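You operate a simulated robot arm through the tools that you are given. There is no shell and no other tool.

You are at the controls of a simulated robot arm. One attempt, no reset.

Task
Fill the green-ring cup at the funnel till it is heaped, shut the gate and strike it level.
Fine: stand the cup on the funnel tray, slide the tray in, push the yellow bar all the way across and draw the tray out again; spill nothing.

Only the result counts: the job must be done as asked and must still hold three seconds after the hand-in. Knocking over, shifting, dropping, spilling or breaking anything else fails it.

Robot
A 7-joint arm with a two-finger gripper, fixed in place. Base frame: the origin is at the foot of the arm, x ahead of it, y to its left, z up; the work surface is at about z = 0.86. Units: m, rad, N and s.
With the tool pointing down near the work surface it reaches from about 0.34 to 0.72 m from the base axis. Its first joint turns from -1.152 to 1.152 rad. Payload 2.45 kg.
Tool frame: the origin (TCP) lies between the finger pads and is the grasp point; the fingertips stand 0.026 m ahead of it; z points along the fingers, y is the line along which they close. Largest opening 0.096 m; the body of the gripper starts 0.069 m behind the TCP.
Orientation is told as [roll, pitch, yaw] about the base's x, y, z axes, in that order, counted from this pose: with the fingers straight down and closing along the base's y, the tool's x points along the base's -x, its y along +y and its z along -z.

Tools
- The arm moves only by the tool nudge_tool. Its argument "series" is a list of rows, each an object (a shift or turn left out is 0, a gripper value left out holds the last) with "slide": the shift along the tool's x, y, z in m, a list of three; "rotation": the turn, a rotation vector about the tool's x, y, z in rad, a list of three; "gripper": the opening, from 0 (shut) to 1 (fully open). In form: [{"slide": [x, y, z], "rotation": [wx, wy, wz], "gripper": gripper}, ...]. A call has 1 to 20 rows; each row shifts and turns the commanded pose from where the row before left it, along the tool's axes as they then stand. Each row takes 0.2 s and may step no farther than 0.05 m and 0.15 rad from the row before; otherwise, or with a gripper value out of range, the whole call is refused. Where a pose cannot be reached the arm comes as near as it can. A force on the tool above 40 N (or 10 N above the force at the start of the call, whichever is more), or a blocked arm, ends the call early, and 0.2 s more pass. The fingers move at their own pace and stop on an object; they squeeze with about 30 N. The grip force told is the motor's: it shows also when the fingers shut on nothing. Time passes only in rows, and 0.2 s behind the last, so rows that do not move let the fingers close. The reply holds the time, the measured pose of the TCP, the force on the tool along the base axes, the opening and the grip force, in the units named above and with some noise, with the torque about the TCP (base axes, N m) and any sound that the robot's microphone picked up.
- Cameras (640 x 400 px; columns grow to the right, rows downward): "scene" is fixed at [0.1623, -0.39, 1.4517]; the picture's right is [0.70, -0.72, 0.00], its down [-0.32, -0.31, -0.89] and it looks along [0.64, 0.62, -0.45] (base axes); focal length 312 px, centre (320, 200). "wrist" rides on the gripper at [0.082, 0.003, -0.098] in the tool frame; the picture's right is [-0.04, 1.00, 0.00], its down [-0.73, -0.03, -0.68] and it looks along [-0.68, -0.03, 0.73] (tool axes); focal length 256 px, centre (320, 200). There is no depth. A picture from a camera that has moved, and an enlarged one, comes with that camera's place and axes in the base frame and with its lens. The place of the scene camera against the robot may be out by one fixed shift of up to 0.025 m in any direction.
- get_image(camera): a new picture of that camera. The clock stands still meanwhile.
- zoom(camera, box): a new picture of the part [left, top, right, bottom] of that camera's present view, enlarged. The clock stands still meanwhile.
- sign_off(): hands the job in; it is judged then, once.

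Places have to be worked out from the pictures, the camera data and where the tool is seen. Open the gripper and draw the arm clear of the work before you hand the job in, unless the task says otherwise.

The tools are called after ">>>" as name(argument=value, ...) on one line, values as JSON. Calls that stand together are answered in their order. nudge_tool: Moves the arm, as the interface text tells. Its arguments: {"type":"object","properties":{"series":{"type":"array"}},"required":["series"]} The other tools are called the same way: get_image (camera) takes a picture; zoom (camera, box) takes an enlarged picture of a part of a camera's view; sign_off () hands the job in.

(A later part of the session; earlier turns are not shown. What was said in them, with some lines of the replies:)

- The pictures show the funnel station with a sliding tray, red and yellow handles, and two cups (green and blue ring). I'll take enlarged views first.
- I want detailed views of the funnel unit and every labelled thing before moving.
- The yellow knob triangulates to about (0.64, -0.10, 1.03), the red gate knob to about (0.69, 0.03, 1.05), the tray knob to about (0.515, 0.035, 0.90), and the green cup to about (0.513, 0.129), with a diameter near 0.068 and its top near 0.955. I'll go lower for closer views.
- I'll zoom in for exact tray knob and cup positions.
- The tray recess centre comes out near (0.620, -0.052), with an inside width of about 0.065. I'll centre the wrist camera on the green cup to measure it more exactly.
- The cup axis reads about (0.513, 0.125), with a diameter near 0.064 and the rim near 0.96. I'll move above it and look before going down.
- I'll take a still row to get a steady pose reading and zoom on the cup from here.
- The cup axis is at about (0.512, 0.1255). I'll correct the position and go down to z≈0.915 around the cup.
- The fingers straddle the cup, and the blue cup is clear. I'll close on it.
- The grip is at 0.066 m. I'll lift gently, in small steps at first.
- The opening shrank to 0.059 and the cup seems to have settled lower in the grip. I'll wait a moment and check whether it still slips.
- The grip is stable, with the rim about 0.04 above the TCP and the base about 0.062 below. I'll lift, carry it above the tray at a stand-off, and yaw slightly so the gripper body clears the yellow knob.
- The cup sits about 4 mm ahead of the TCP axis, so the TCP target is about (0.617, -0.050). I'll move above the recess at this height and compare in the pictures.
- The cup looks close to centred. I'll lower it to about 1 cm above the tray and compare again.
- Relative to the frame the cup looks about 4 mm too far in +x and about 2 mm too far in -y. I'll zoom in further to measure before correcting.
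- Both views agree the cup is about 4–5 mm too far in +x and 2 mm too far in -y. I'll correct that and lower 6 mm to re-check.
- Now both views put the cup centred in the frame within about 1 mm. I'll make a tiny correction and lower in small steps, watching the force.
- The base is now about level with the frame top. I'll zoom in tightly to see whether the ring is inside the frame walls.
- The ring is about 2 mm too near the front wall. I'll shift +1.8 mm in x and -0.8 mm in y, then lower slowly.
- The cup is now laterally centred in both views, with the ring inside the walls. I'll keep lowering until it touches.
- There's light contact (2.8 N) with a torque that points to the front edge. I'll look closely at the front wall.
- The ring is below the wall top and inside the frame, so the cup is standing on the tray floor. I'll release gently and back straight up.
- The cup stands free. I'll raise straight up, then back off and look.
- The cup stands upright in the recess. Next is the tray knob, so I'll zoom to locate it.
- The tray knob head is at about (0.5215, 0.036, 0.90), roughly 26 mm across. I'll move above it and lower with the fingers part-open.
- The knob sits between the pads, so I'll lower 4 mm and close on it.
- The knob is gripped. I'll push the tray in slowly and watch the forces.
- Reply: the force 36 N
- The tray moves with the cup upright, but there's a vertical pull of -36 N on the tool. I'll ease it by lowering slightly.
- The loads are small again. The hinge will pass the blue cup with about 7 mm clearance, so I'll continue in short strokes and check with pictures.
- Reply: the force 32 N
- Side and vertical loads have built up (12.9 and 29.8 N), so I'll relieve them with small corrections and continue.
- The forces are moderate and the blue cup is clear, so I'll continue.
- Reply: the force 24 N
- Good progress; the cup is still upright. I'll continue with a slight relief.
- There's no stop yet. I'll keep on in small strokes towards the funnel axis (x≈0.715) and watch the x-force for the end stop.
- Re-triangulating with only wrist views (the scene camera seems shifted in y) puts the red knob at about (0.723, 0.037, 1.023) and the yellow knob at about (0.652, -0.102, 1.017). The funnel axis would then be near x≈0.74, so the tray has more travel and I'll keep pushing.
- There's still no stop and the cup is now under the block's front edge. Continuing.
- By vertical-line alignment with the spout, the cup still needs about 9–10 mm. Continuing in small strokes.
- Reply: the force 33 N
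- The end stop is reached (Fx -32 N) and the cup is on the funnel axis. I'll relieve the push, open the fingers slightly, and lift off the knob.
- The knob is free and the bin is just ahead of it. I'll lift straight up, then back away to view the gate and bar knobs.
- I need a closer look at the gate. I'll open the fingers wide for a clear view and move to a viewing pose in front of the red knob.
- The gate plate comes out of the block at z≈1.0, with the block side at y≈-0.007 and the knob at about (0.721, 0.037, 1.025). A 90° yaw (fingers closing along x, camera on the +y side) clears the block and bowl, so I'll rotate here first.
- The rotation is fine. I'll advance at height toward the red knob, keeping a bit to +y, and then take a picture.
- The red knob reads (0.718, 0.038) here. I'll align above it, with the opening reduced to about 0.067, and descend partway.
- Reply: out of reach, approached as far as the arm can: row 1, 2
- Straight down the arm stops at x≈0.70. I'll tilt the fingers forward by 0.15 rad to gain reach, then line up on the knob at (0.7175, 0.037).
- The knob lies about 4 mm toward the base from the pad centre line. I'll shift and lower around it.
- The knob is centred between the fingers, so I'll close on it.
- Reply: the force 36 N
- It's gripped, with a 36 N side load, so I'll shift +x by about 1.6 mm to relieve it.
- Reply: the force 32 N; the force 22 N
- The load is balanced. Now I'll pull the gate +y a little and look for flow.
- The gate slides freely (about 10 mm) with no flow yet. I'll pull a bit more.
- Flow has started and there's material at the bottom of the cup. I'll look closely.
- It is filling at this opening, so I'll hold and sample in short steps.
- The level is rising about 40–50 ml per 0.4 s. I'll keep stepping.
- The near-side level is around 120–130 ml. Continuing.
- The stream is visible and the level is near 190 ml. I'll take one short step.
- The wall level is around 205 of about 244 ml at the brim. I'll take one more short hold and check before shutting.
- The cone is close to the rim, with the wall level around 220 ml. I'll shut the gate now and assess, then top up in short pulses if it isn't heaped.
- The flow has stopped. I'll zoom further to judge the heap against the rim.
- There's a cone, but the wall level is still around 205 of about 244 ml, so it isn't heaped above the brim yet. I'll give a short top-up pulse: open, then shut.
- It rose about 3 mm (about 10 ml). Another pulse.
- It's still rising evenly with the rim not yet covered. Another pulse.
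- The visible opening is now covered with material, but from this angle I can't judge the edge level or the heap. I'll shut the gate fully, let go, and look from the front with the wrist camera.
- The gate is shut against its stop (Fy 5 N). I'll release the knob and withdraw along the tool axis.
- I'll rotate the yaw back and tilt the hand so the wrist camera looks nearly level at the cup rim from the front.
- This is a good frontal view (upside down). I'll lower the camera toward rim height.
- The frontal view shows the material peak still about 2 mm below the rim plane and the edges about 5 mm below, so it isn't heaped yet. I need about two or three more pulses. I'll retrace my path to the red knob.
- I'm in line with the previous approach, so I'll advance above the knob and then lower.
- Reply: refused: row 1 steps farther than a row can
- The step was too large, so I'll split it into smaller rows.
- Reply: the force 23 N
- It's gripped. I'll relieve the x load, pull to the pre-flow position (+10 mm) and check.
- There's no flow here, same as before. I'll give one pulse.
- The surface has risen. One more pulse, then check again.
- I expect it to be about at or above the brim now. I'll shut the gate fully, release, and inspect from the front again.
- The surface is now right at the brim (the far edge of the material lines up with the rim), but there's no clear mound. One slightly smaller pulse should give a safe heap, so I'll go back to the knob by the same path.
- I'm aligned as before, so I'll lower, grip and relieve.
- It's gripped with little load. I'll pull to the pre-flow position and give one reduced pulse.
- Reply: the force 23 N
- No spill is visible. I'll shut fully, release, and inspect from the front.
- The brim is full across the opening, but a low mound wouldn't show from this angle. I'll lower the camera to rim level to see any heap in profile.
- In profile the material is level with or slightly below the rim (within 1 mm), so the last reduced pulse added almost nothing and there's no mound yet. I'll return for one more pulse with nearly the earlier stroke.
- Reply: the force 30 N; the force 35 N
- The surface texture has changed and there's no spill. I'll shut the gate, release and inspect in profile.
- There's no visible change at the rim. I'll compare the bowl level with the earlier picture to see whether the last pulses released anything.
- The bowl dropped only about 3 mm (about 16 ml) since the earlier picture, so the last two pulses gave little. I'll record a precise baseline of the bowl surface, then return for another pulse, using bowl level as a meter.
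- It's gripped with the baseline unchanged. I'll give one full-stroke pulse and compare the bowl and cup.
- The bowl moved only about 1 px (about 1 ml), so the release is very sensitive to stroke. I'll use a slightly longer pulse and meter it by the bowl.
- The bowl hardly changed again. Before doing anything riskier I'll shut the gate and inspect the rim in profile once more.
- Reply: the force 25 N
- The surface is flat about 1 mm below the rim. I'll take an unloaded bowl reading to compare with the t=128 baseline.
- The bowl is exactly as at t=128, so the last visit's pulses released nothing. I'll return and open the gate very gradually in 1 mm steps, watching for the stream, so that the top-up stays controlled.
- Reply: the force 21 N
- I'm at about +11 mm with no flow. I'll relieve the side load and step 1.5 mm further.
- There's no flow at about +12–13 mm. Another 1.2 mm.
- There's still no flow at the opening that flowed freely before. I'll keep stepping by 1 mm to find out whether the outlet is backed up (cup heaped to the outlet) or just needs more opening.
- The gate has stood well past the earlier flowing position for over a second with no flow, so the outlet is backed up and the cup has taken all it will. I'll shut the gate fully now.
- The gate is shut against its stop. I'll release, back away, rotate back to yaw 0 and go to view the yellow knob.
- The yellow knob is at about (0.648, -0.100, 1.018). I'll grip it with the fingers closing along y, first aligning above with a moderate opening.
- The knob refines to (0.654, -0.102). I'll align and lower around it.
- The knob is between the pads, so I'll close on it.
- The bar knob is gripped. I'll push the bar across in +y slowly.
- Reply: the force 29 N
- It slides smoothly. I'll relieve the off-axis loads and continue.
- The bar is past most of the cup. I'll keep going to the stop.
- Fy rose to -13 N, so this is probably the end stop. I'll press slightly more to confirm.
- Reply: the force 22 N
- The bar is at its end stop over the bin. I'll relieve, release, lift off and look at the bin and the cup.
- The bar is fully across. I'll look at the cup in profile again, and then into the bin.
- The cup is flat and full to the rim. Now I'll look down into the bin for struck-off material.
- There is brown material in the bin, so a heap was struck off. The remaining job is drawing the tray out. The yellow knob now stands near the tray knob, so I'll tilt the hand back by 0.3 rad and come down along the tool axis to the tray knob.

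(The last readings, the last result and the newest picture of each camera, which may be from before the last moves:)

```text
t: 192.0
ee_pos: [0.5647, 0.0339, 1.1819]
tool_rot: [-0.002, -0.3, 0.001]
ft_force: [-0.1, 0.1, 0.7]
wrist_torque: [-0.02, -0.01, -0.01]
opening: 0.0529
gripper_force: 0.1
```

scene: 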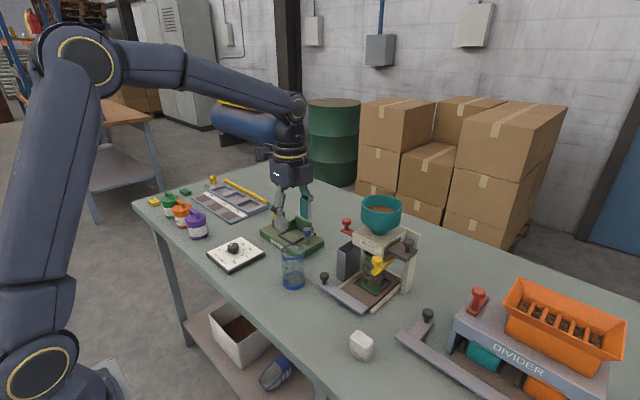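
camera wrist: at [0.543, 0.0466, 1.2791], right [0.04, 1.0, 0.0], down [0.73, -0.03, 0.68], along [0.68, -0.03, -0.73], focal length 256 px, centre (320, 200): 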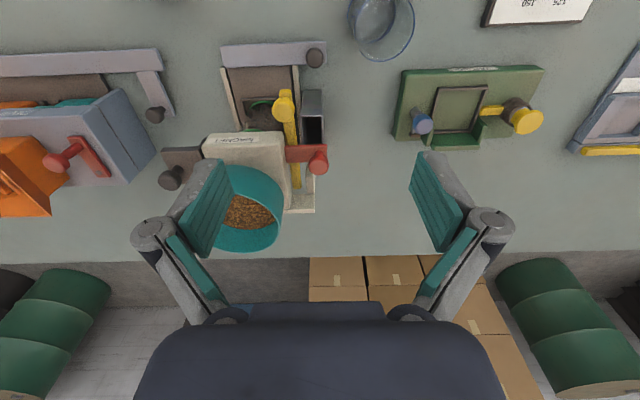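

>>> nudge_tool(series=[{"slide": [0.0028, 0.0003, 0.0389]}, {"slide": [0.0028, 0.0003, 0.0389]}, {"slide": [0.0028, 0.0003, 0.0389]}, {"slide": [0.0028, 0.0003, 0.0389]}, {}, {}])

>>> get_image(camera="wrist")

>>> zoom(camera="scene", box=[290, 190, 410, 310])

```text
t: 193.4
ee_pos: [0.5979, 0.0356, 1.0292]
tool_rot: [0.002, -0.301, -0.001]
ft_force: [-0.2, -0.2, 0.7]
wrist_torque: [0.04, -0.02, -0.01]
opening: 0.0527
gripper_force: 0.1
```

```text
taken
camera wrist: at [0.491, 0.0401, 1.0979], right [0.04, 1.0, 0.01], down [0.5, -0.03, 0.87], along [0.87, -0.03, -0.5], focal length 256 px, centre (320, 200)
```

wrist: 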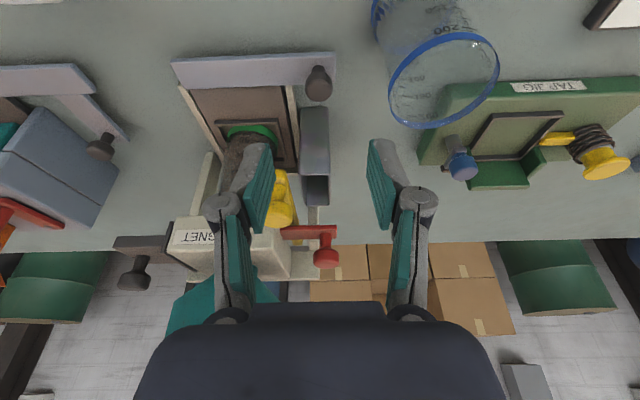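

```text
3.33 times, centred on (350, 250) of scene
camera zoom: at [0.1623, -0.39, 1.4517], right [0.7, -0.72, 0.0], down [-0.32, -0.31, -0.89], along [0.64, 0.62, -0.45], focal length 1040 px, centre (220, 33)
```

zoom: 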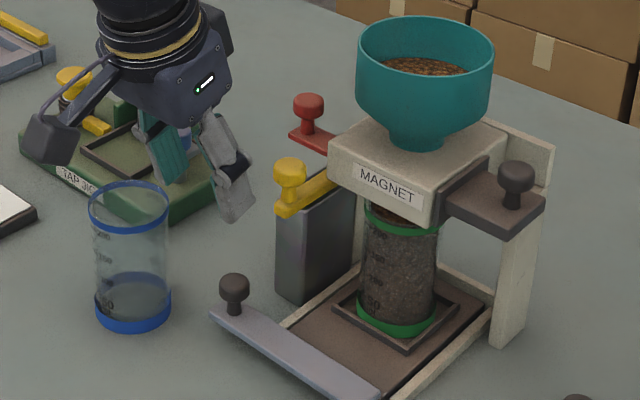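

The tray knob is at (0.633, 0.0355, 0.90). I'll narrow the opening to about 0.037 to stay clear of the blue cup, then descend to just above the knob.

>>> nudge_tool(series=[{"gripper": 0.39}, {}, {"slide": [0.0009, 0, 0.03]}, {"slide": [0.0009, 0, 0.03]}, {"slide": [0.0009, 0, 0.02]}, {}, {}])

>>> get_image(camera="wrist")

>>> zoom(camera="scene", box=[280, 210, 380, 310])

```text
t: 195.0
ee_pos: [0.621, 0.036, 0.9537]
tool_rot: [0.0, -0.3, -0.001]
ft_force: [0.2, -0.2, -0.2]
wrist_torque: [0.01, -0.02, 0.02]
opening: 0.0374
gripper_force: 0.1
```

```text
taken
camera wrist: at [0.5141, 0.0412, 1.0216], right [0.04, 1.0, 0.01], down [0.5, -0.03, 0.87], along [0.86, -0.03, -0.5], focal length 256 px, centre (320, 200)
```

wrist: 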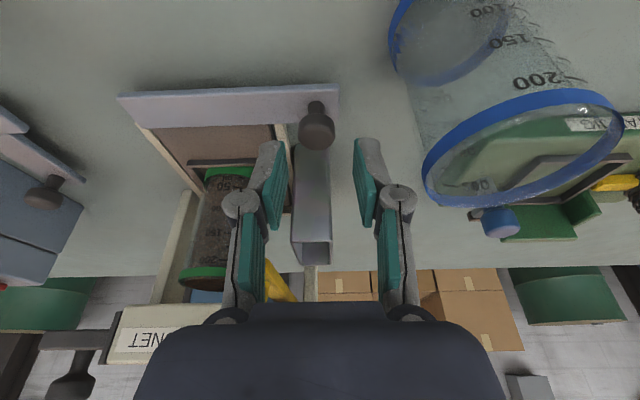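

```text
4.00 times, centred on (330, 260) of scene
camera zoom: at [0.1623, -0.39, 1.4517], right [0.7, -0.72, 0.0], down [-0.32, -0.31, -0.89], along [0.64, 0.62, -0.45], focal length 1248 px, centre (280, -40)
```

zoom: 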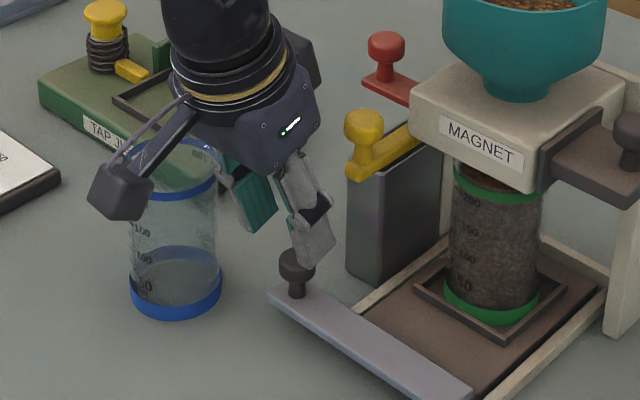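

>>> nudge_tool(series=[{"slide": [0.0016, -0.0005, 0.015]}, {"slide": [0.0016, 0, 0.0145]}, {"slide": [0, 0, 0.008]}, {}, {}])

>>> get_image(camera="wrist")

>>> zoom(camera="scene", box=[280, 210, 380, 310])

```text
t: 196.2
ee_pos: [0.6294, 0.036, 0.915]
tool_rot: [0.0, -0.3, 0.002]
ft_force: [0.4, -0.1, 0.4]
wrist_torque: [0.02, -0.02, 0.01]
opening: 0.0376
gripper_force: 0.0
```

```text
taken
camera wrist: at [0.5229, 0.039, 0.9834], right [0.04, 1.0, 0.01], down [0.5, -0.03, 0.87], along [0.87, -0.03, -0.5], focal length 256 px, centre (320, 200)
```

wrist: 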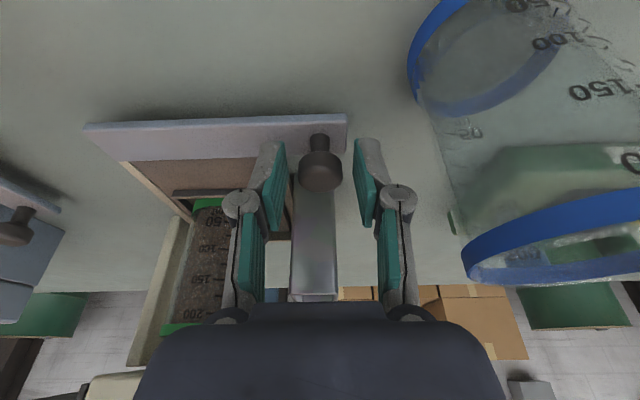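

```text
4.00 times, centred on (330, 260) of scene
camera zoom: at [0.1623, -0.39, 1.4517], right [0.7, -0.72, 0.0], down [-0.32, -0.31, -0.89], along [0.64, 0.62, -0.45], focal length 1248 px, centre (280, -40)
```

zoom: 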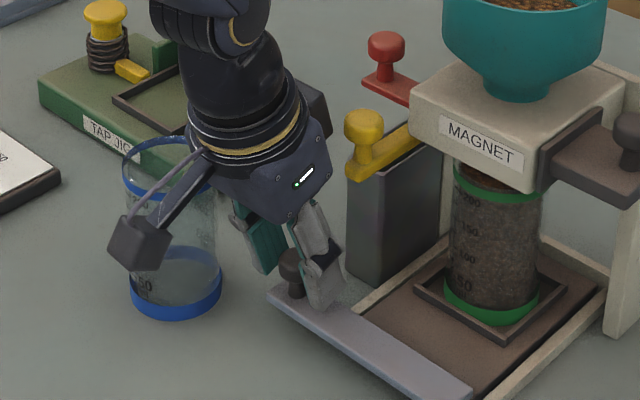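

The knob is between the pads, so I'll close.

>>> nudge_tool(series=[{"gripper": 0.1}, {}, {}, {}])

>>> zoom(camera="wrist", box=[220, 90, 480, 290])

```text
t: 197.2
ee_pos: [0.6287, 0.0359, 0.9147]
tool_rot: [0.001, -0.3, 0.0]
ft_force: [-0.1, -0.3, -0.3]
wrist_torque: [0.0, -0.06, -0.01]
opening: 0.0227
gripper_force: 44.8
```

```text
2.00 times, centred on (350, 190) of wrist
camera zoom: at [0.5228, 0.0391, 0.9834], right [0.04, 1.0, 0.01], down [0.5, -0.03, 0.87], along [0.86, -0.03, -0.5], focal length 512 px, centre (260, 220)
```

zoom: 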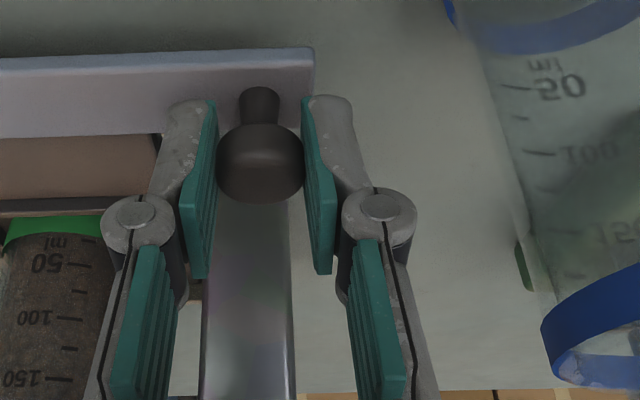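

The grip is balanced. I'll draw the tray out slowly along -x, with a gentle start.

>>> nudge_tool(series=[{"slide": [0.00096, 0, -0.0003]}, {"slide": [0.00143, 0, -0.00044]}, {"slide": [0.0019, 0, -0.0006]}, {"slide": [0.0024, 0, -0.00074]}, {"slide": [0.0024, 0, -0.00074]}, {"slide": [0.0024, 0, -0.00074]}, {"slide": [0.0019, 0, -0.0006]}, {"slide": [0.00143, 0, -0.00044]}, {"slide": [0.00096, 0, -0.0003]}, {}])

>>> zoom(camera="scene", box=[280, 200, 410, 310])

>>> get_image(camera="wrist")

```text
t: 199.4
ee_pos: [0.611, 0.0352, 0.9146]
tool_rot: [-0.001, -0.298, 0.001]
ft_force: [0.2, -3.5, -11.2]
wrist_torque: [-0.08, 0.56, -0.02]
opening: 0.0227
gripper_force: 45.0
```

```text
3.64 times, centred on (345, 255) of scene
camera zoom: at [0.1625, -0.3901, 1.4516], right [0.7, -0.72, 0.0], down [-0.32, -0.31, -0.89], along [0.64, 0.62, -0.45], focal length 1134 px, centre (229, 0)
```

zoom: 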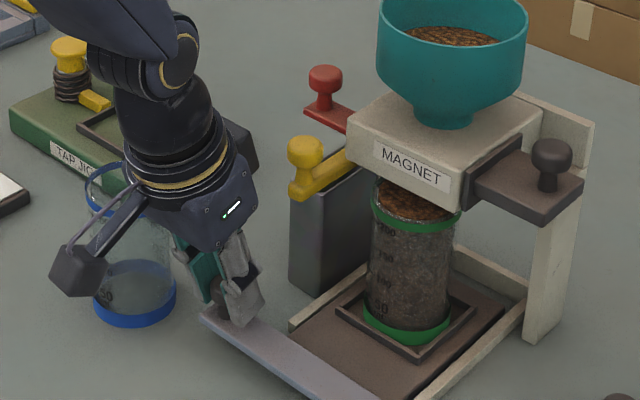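

```text
taken
camera wrist: at [0.5056, 0.0392, 0.9836], right [0.04, 1.0, 0.01], down [0.5, -0.03, 0.86], along [0.86, -0.03, -0.5], focal length 256 px, centre (320, 200)
```

wrist: 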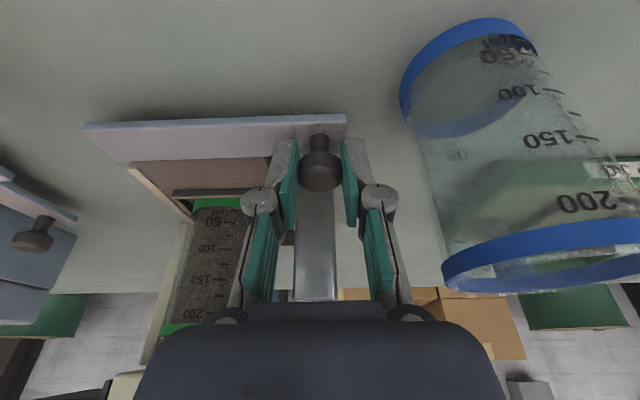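

The tray follows and the cup is level and upright. Continuing.

>>> nudge_tool(series=[{"slide": [0.00096, -0.0002, 0.0002]}, {"slide": [0.0019, 0, -0.0006]}, {"slide": [0.0024, 0, -0.00074]}, {"slide": [0.0024, 0, -0.00074]}, {"slide": [0.0024, 0, -0.00074]}, {"slide": [0.0024, 0, -0.00074]}, {"slide": [0.0024, 0, -0.00074]}, {"slide": [0.0019, 0, -0.0006]}, {"slide": [0.00096, 0, -0.0003]}, {}])

>>> zoom(camera="scene", box=[280, 200, 410, 310])

>>> get_image(camera="wrist")

```text
t: 201.6
ee_pos: [0.594, 0.0362, 0.9148]
tool_rot: [0.0, -0.301, 0.0]
ft_force: [-0.1, -14.5, -2.5]
wrist_torque: [-0.19, -0.06, -0.11]
opening: 0.0228
gripper_force: 45.3
```

```text
3.64 times, centred on (345, 255) of scene
camera zoom: at [0.1624, -0.3903, 1.4516], right [0.7, -0.72, 0.0], down [-0.32, -0.31, -0.89], along [0.64, 0.62, -0.45], focal length 1134 px, centre (229, 0)
```

zoom: 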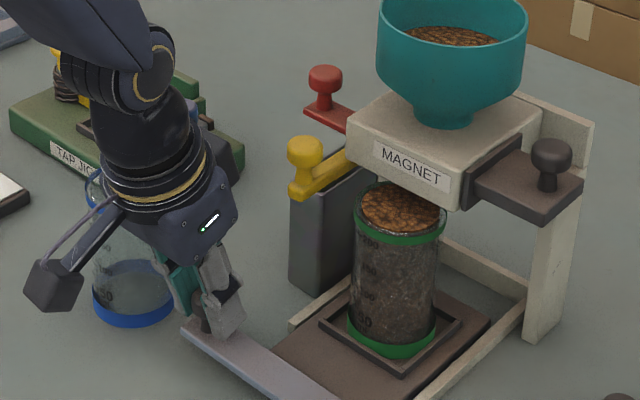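

```text
taken
camera wrist: at [0.4872, 0.0394, 0.9834], right [0.04, 1.0, 0.01], down [0.5, -0.03, 0.87], along [0.87, -0.03, -0.5], focal length 256 px, centre (320, 200)
```

wrist: 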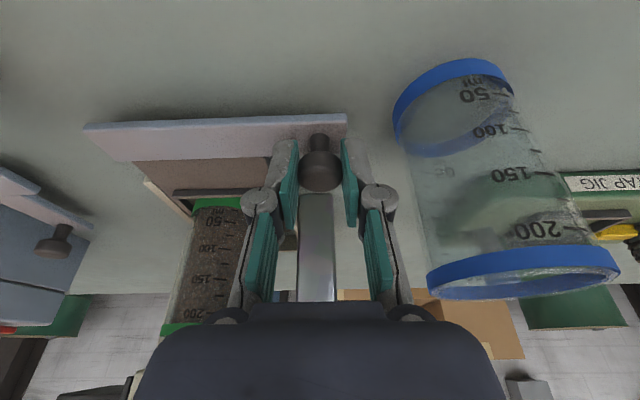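

The cup top is full and level, and the blue cup hasn't moved. I'll relieve the y load and continue.

>>> nudge_tool(series=[{"slide": [0.00096, -0.0006, -0.0003]}, {"slide": [0.0019, 0, -0.0006]}, {"slide": [0.0024, 0, -0.00074]}, {"slide": [0.0024, 0, -0.00074]}, {"slide": [0.0024, 0, -0.00074]}, {"slide": [0.0024, 0, -0.00074]}, {"slide": [0.0024, 0, -0.00074]}, {"slide": [0.0019, 0, -0.0006]}, {"slide": [0.00096, 0, -0.0003]}, {}])

>>> zoom(camera="scene", box=[280, 200, 410, 310])

```text
t: 203.8
ee_pos: [0.574, 0.0346, 0.9153]
tool_rot: [0.0, -0.299, 0.002]
ft_force: [-0.2, -9.2, 1.4]
wrist_torque: [-0.11, 0.07, -0.09]
opening: 0.023
gripper_force: 45.0
```

```text
3.64 times, centred on (345, 255) of scene
camera zoom: at [0.1623, -0.3902, 1.4516], right [0.7, -0.72, 0.0], down [-0.32, -0.31, -0.89], along [0.64, 0.62, -0.45], focal length 1134 px, centre (229, 0)
```

zoom: 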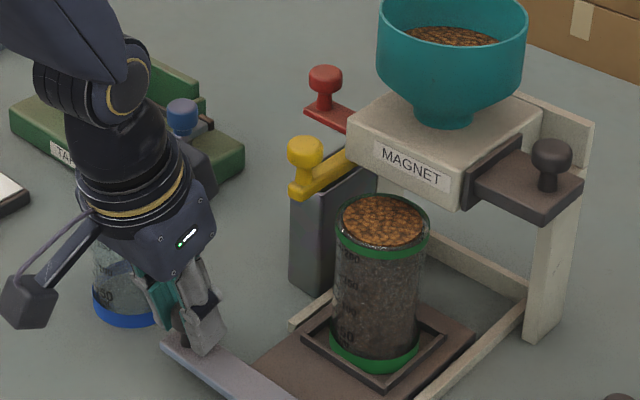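

>>> nudge_tool(series=[{"slide": [0.00096, -0.0004, -0.0003]}, {"slide": [0.0019, 0, -0.0006]}, {"slide": [0.0026, 0, -0.0008]}, {"slide": [0.0026, 0, -0.0008]}, {"slide": [0.0026, 0, -0.0008]}, {"slide": [0.0026, 0, -0.0008]}, {"slide": [0.0026, 0, -0.0008]}, {"slide": [0.0026, 0, -0.0008]}, {"slide": [0.0019, 0, -0.0006]}, {"slide": [0.00096, 0, -0.0003]}, {}])

>>> zoom(camera="scene", box=[270, 200, 410, 330])

```text
t: 206.2
ee_pos: [0.5524, 0.0347, 0.9143]
tool_rot: [0.0, -0.302, 0.003]
ft_force: [-0.5, 3.3, 3.5]
wrist_torque: [0.02, 0.62, 0.05]
opening: 0.0229
gripper_force: 45.2
```

```text
3.08 times, centred on (340, 265) of scene
camera zoom: at [0.1623, -0.3899, 1.4517], right [0.7, -0.72, 0.0], down [-0.32, -0.31, -0.89], along [0.64, 0.62, -0.45], focal length 960 px, centre (258, 0)
```

zoom: 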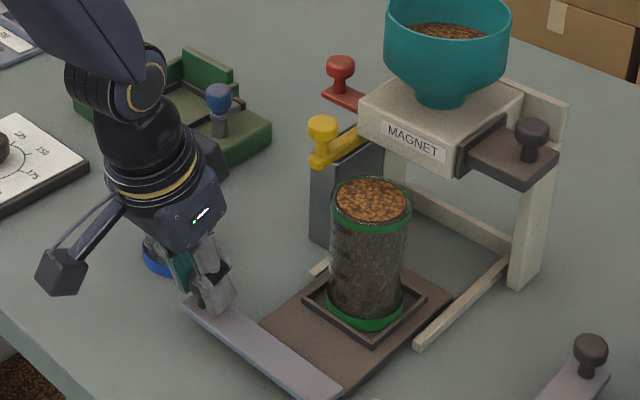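

>>> nudge_tool(series=[{"slide": [0.00096, 0, -0.0003]}, {"slide": [0.0019, 0, -0.0006]}, {"slide": [0.0026, 0, -0.0008]}, {"slide": [0.0026, 0, -0.0008]}, {"slide": [0.0026, 0, -0.0008]}, {"slide": [0.0026, 0, -0.0008]}, {"slide": [0.0026, 0, -0.0008]}, {"slide": [0.0026, 0, -0.0008]}, {"slide": [0.0019, 0, -0.0006]}, {"slide": [0.00096, 0, -0.0003]}, {}])

>>> zoom(camera="scene", box=[270, 200, 410, 330])

```text
t: 208.6
ee_pos: [0.5297, 0.0357, 0.9151]
tool_rot: [0.0, -0.301, 0.002]
ft_force: [-1.1, 11.0, 10.7]
wrist_torque: [0.16, 0.67, 0.04]
opening: 0.0228
gripper_force: 44.3
```

```text
3.08 times, centred on (340, 265) of scene
camera zoom: at [0.1622, -0.3897, 1.4518], right [0.7, -0.72, 0.0], down [-0.32, -0.31, -0.89], along [0.64, 0.62, -0.45], focal length 960 px, centre (258, 0)
```

zoom: 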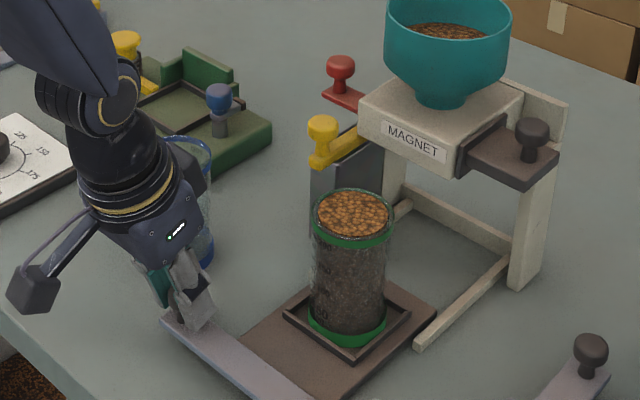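

About 13 mm remains to the tray's starting place. I'll relieve loads and finish slowly, watching for the stop.

>>> nudge_tool(series=[{"slide": [0.00096, 0.0005, -0.0008]}, {"slide": [0.0019, 0, -0.0006]}, {"slide": [0.0024, 0, -0.00074]}, {"slide": [0.0024, 0, -0.00074]}, {"slide": [0.0019, 0, -0.0006]}, {"slide": [0.00143, 0, -0.00044]}, {"slide": [0.00096, 0, -0.0003]}, {}])

>>> zoom(camera="scene", box=[270, 200, 410, 330])

```text
t: 210.4
ee_pos: [0.5186, 0.0356, 0.9153]
tool_rot: [-0.001, -0.299, 0.0]
ft_force: [1.4, 2.6, -4.3]
wrist_torque: [0.04, -1.26, -0.02]
opening: 0.0228
gripper_force: 44.9
```

```text
3.08 times, centred on (340, 265) of scene
camera zoom: at [0.1624, -0.3899, 1.4517], right [0.7, -0.72, 0.0], down [-0.32, -0.31, -0.89], along [0.64, 0.62, -0.45], focal length 960 px, centre (258, 0)
```

zoom: 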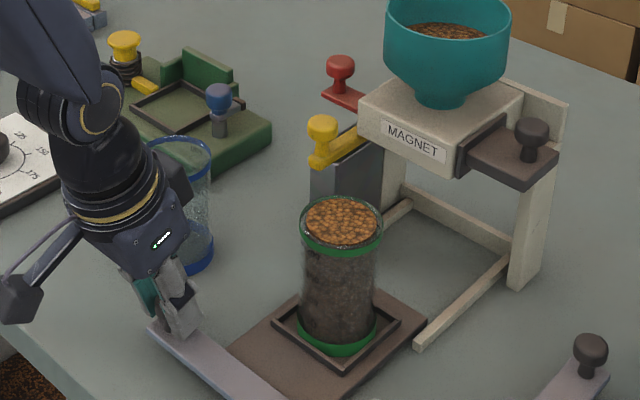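

>>> nudge_tool(series=[{"slide": [0.00096, 0, -0.0003]}, {"slide": [0.00143, 0, -0.00044]}, {"slide": [0.00096, 0, -0.0003]}, {}])

>>> zoom(camera="scene", box=[270, 200, 410, 330])

```text
t: 211.4
ee_pos: [0.5138, 0.0356, 0.9148]
tool_rot: [-0.001, -0.301, 0.001]
ft_force: [-1.0, -0.6, 16.2]
wrist_torque: [0.02, 1.09, 0.04]
opening: 0.0226
gripper_force: 45.4
```

```text
3.08 times, centred on (340, 265) of scene
camera zoom: at [0.1621, -0.39, 1.4517], right [0.7, -0.72, 0.0], down [-0.32, -0.31, -0.89], along [0.64, 0.62, -0.45], focal length 960 px, centre (258, 0)
```

zoom: 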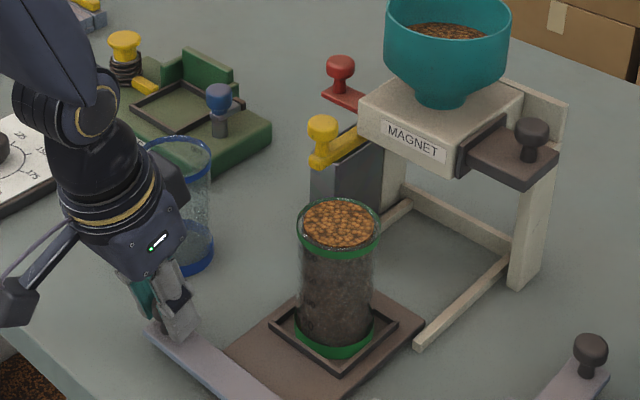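

The tray is back within about 1 mm of its starting place. I'll pull another 1.5 mm to check for an outer stop.

>>> nudge_tool(series=[{"slide": [0.0009, 0, -0.0009]}, {"slide": [0.0006, 0, -0.0002]}, {}])

>>> zoom(camera="scene", box=[270, 180, 450, 350])

```text
t: 212.2
ee_pos: [0.513, 0.0362, 0.9155]
tool_rot: [0.0, -0.303, -0.001]
ft_force: [22.7, -0.4, -25.4]
wrist_torque: [-0.01, -0.67, 0.0]
opening: 0.0229
gripper_force: 45.0
```

```text
2.35 times, centred on (360, 265) of scene
camera zoom: at [0.1633, -0.39, 1.4515], right [0.7, -0.72, 0.0], down [-0.32, -0.31, -0.89], along [0.64, 0.62, -0.45], focal length 734 px, centre (226, 47)
```

zoom: 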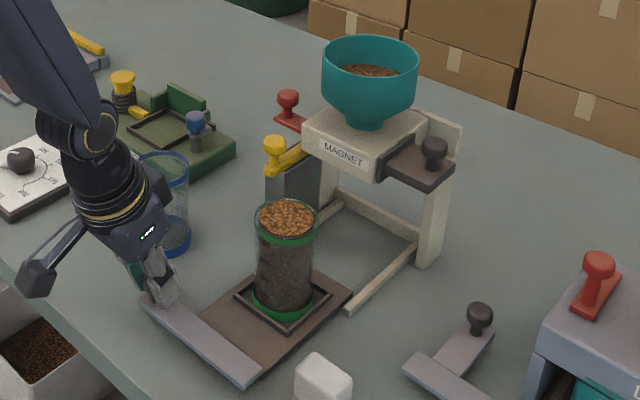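

The outer stop is reached (Fx +23 N). I'll relieve, open gently, and withdraw along the tool axis.

>>> nudge_tool(series=[{"slide": [-0.0006, 0, 0.0013]}, {}, {"gripper": 0.4}, {}, {}])

>>> zoom(camera="scene", box=[270, 220, 390, 340])

```text
t: 213.4
ee_pos: [0.513, 0.0346, 0.9144]
tool_rot: [0.0, -0.298, 0.002]
ft_force: [0.4, -0.3, -0.4]
wrist_torque: [-0.03, -0.04, -0.03]
opening: 0.0384
gripper_force: 0.0
```

```text
3.33 times, centred on (330, 280) of scene
camera zoom: at [0.1623, -0.39, 1.4517], right [0.7, -0.72, 0.0], down [-0.32, -0.31, -0.89], along [0.64, 0.62, -0.45], focal length 1040 px, centre (287, -67)
```

zoom: 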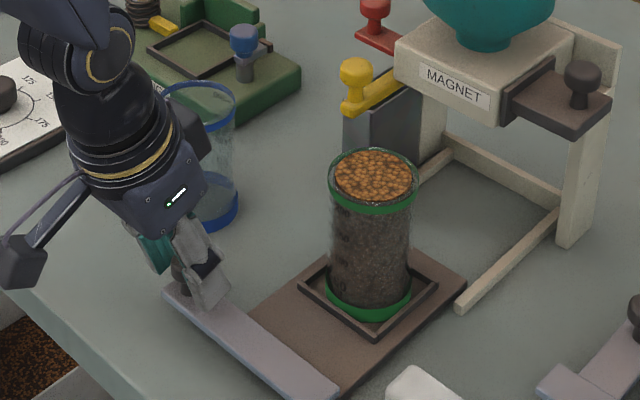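

Released. I'll withdraw up along the tool axis and straighten up away from the work.

>>> nudge_tool(series=[{"slide": [0, 0, -0.015]}, {"slide": [0, 0, -0.02]}, {"slide": [0, 0, -0.03]}, {"slide": [0, 0, -0.03]}, {"slide": [-0.012, 0, -0.04]}, {"slide": [-0.012, 0, -0.04]}, {"slide": [-0.01, 0, -0.035]}, {"rotation": [0, 0.15, 0]}, {"rotation": [0, 0.15, 0]}, {"slide": [0, 0, -0.03]}, {}, {}])

>>> get_image(camera="scene")

>>> zoom(camera="scene", box=[320, 225, 400, 325])

>>> get_image(camera="wrist")

```text
t: 216.0
ee_pos: [0.4824, 0.0348, 1.1564]
tool_rot: [0.0, 0.001, 0.001]
ft_force: [0.4, 0.7, -0.7]
wrist_torque: [0.02, 0.02, 0.01]
opening: 0.0385
gripper_force: 0.1
```

```text
taken
```

scene: 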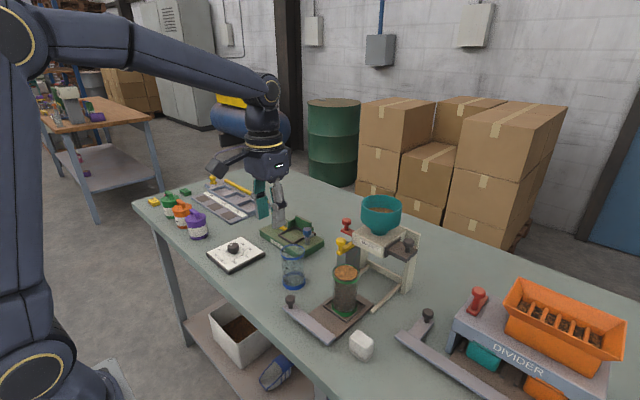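

```text
4.00 times, centred on (360, 275) of scene
camera zoom: at [0.1623, -0.39, 1.4517], right [0.7, -0.72, 0.0], down [-0.32, -0.31, -0.89], along [0.64, 0.62, -0.45], focal length 1248 px, centre (160, -100)
```

zoom: 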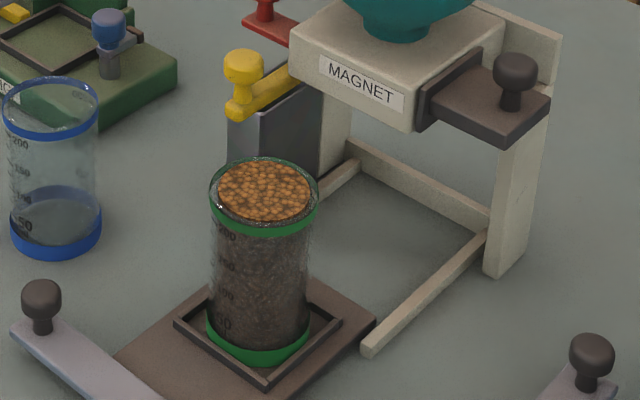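

```text
taken
camera wrist: at [0.4011, 0.0396, 1.2522], right [0.04, 1.0, 0.0], down [0.73, -0.03, 0.68], along [0.68, -0.03, -0.73], focal length 256 px, centre (320, 200)
```

wrist: 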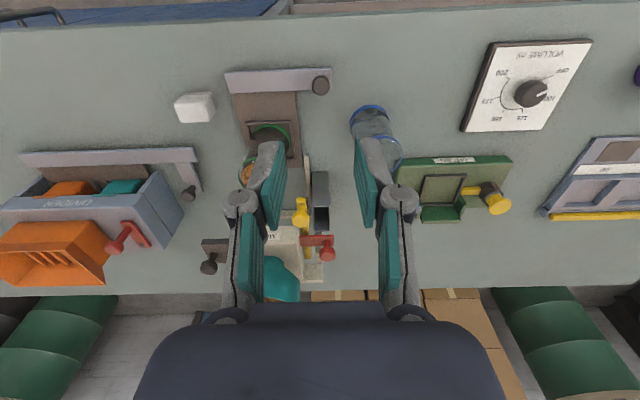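

The cup stands on the drawn-out tray with a flat, full top. I'll back the arm clear with the gripper open and check closely for spills and level.

>>> nudge_tool(series=[{"slide": [0.03, -0.03, -0.02], "gripper": 1.0}, {"slide": [0.03, -0.03, -0.02]}, {"slide": [0.0, -0.03, -0.02]}, {}, {}])

>>> zoom(camera="wrist", box=[260, 80, 400, 220])

>>> zoom(camera="scene", box=[332, 260, 362, 290])

>>> zoom(camera="scene", box=[320, 240, 430, 340])

```text
t: 217.2
ee_pos: [0.4218, -0.0575, 1.2159]
tool_rot: [0.0, 0.001, 0.002]
ft_force: [0.3, -0.2, -0.4]
wrist_torque: [0.0, 0.03, 0.0]
opening: 0.0957
gripper_force: 0.1
```

```text
2.86 times, centred on (330, 150) of wrist
camera zoom: at [0.3404, -0.0519, 1.3137], right [0.04, 1.0, 0.0], down [0.73, -0.03, 0.68], along [0.68, -0.03, -0.73], focal length 731 px, centre (291, 343)
```

zoom: 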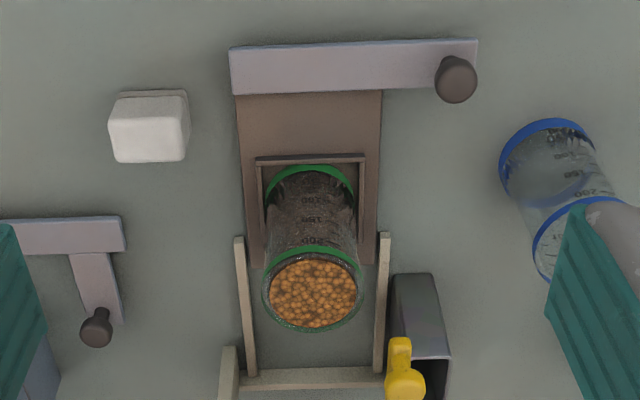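

```text
13.33 times, centred on (347, 275) of scene
camera zoom: at [0.1623, -0.39, 1.4517], right [0.7, -0.72, 0.0], down [-0.32, -0.31, -0.89], along [0.64, 0.62, -0.45], focal length 4159 px, centre (-40, -800)
```

zoom: 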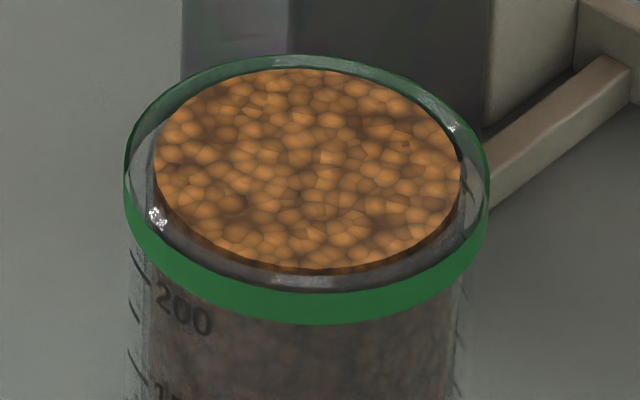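

```text
4.00 times, centred on (375, 290) of scene
camera zoom: at [0.1623, -0.39, 1.4517], right [0.7, -0.72, 0.0], down [-0.32, -0.31, -0.89], along [0.64, 0.62, -0.45], focal length 1248 px, centre (100, -160)
```

zoom: 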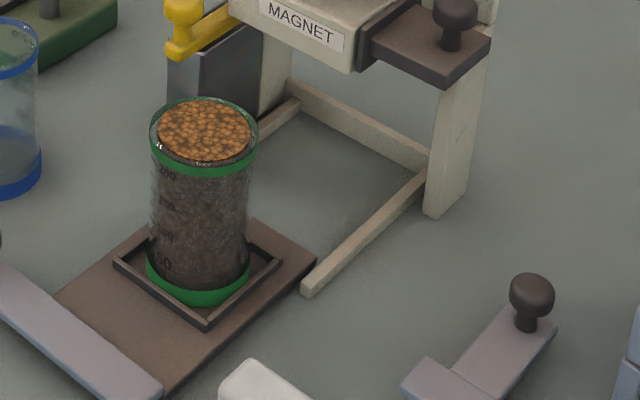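

Final checks:
- **Cup:** it stands in the tray frame, level-full to the rim.
- **Tray:** it is drawn out to its stop.
- **Gate and bar:** the gate is shut and the yellow bar is fully across.
- **Surroundings:** no grains are visible on the tray or table, and the blue cup is where it was.

The arm is clear with the gripper open, so I'm handing in.

>>> sign_off()

```text
The job is handed in.
```

I handed the job in. The green-ring cup stands on the drawn-out tray, full and level to the rim, and I saw no spill on the tray or table. One thing is not certain: I never saw a clear heap above the rim before I struck it.

- **Filling:** From the front, the fill looked flat and about 1 mm below the rim. I opened the gate well past the point where it had flowed freely and no more came out, so I took the cup as full and shut the gate.
- **Striking:** The yellow bar went across to its end stop. There was brown material in the bin afterwards, which suggests a heap was struck off. I had no clear view into the bin beforehand, so I can't rule out that some was already there.
- **Finish:** The gate is shut and the tray is out at its stop. The blue-ring cup has not moved, and the arm is clear with the gripper open.
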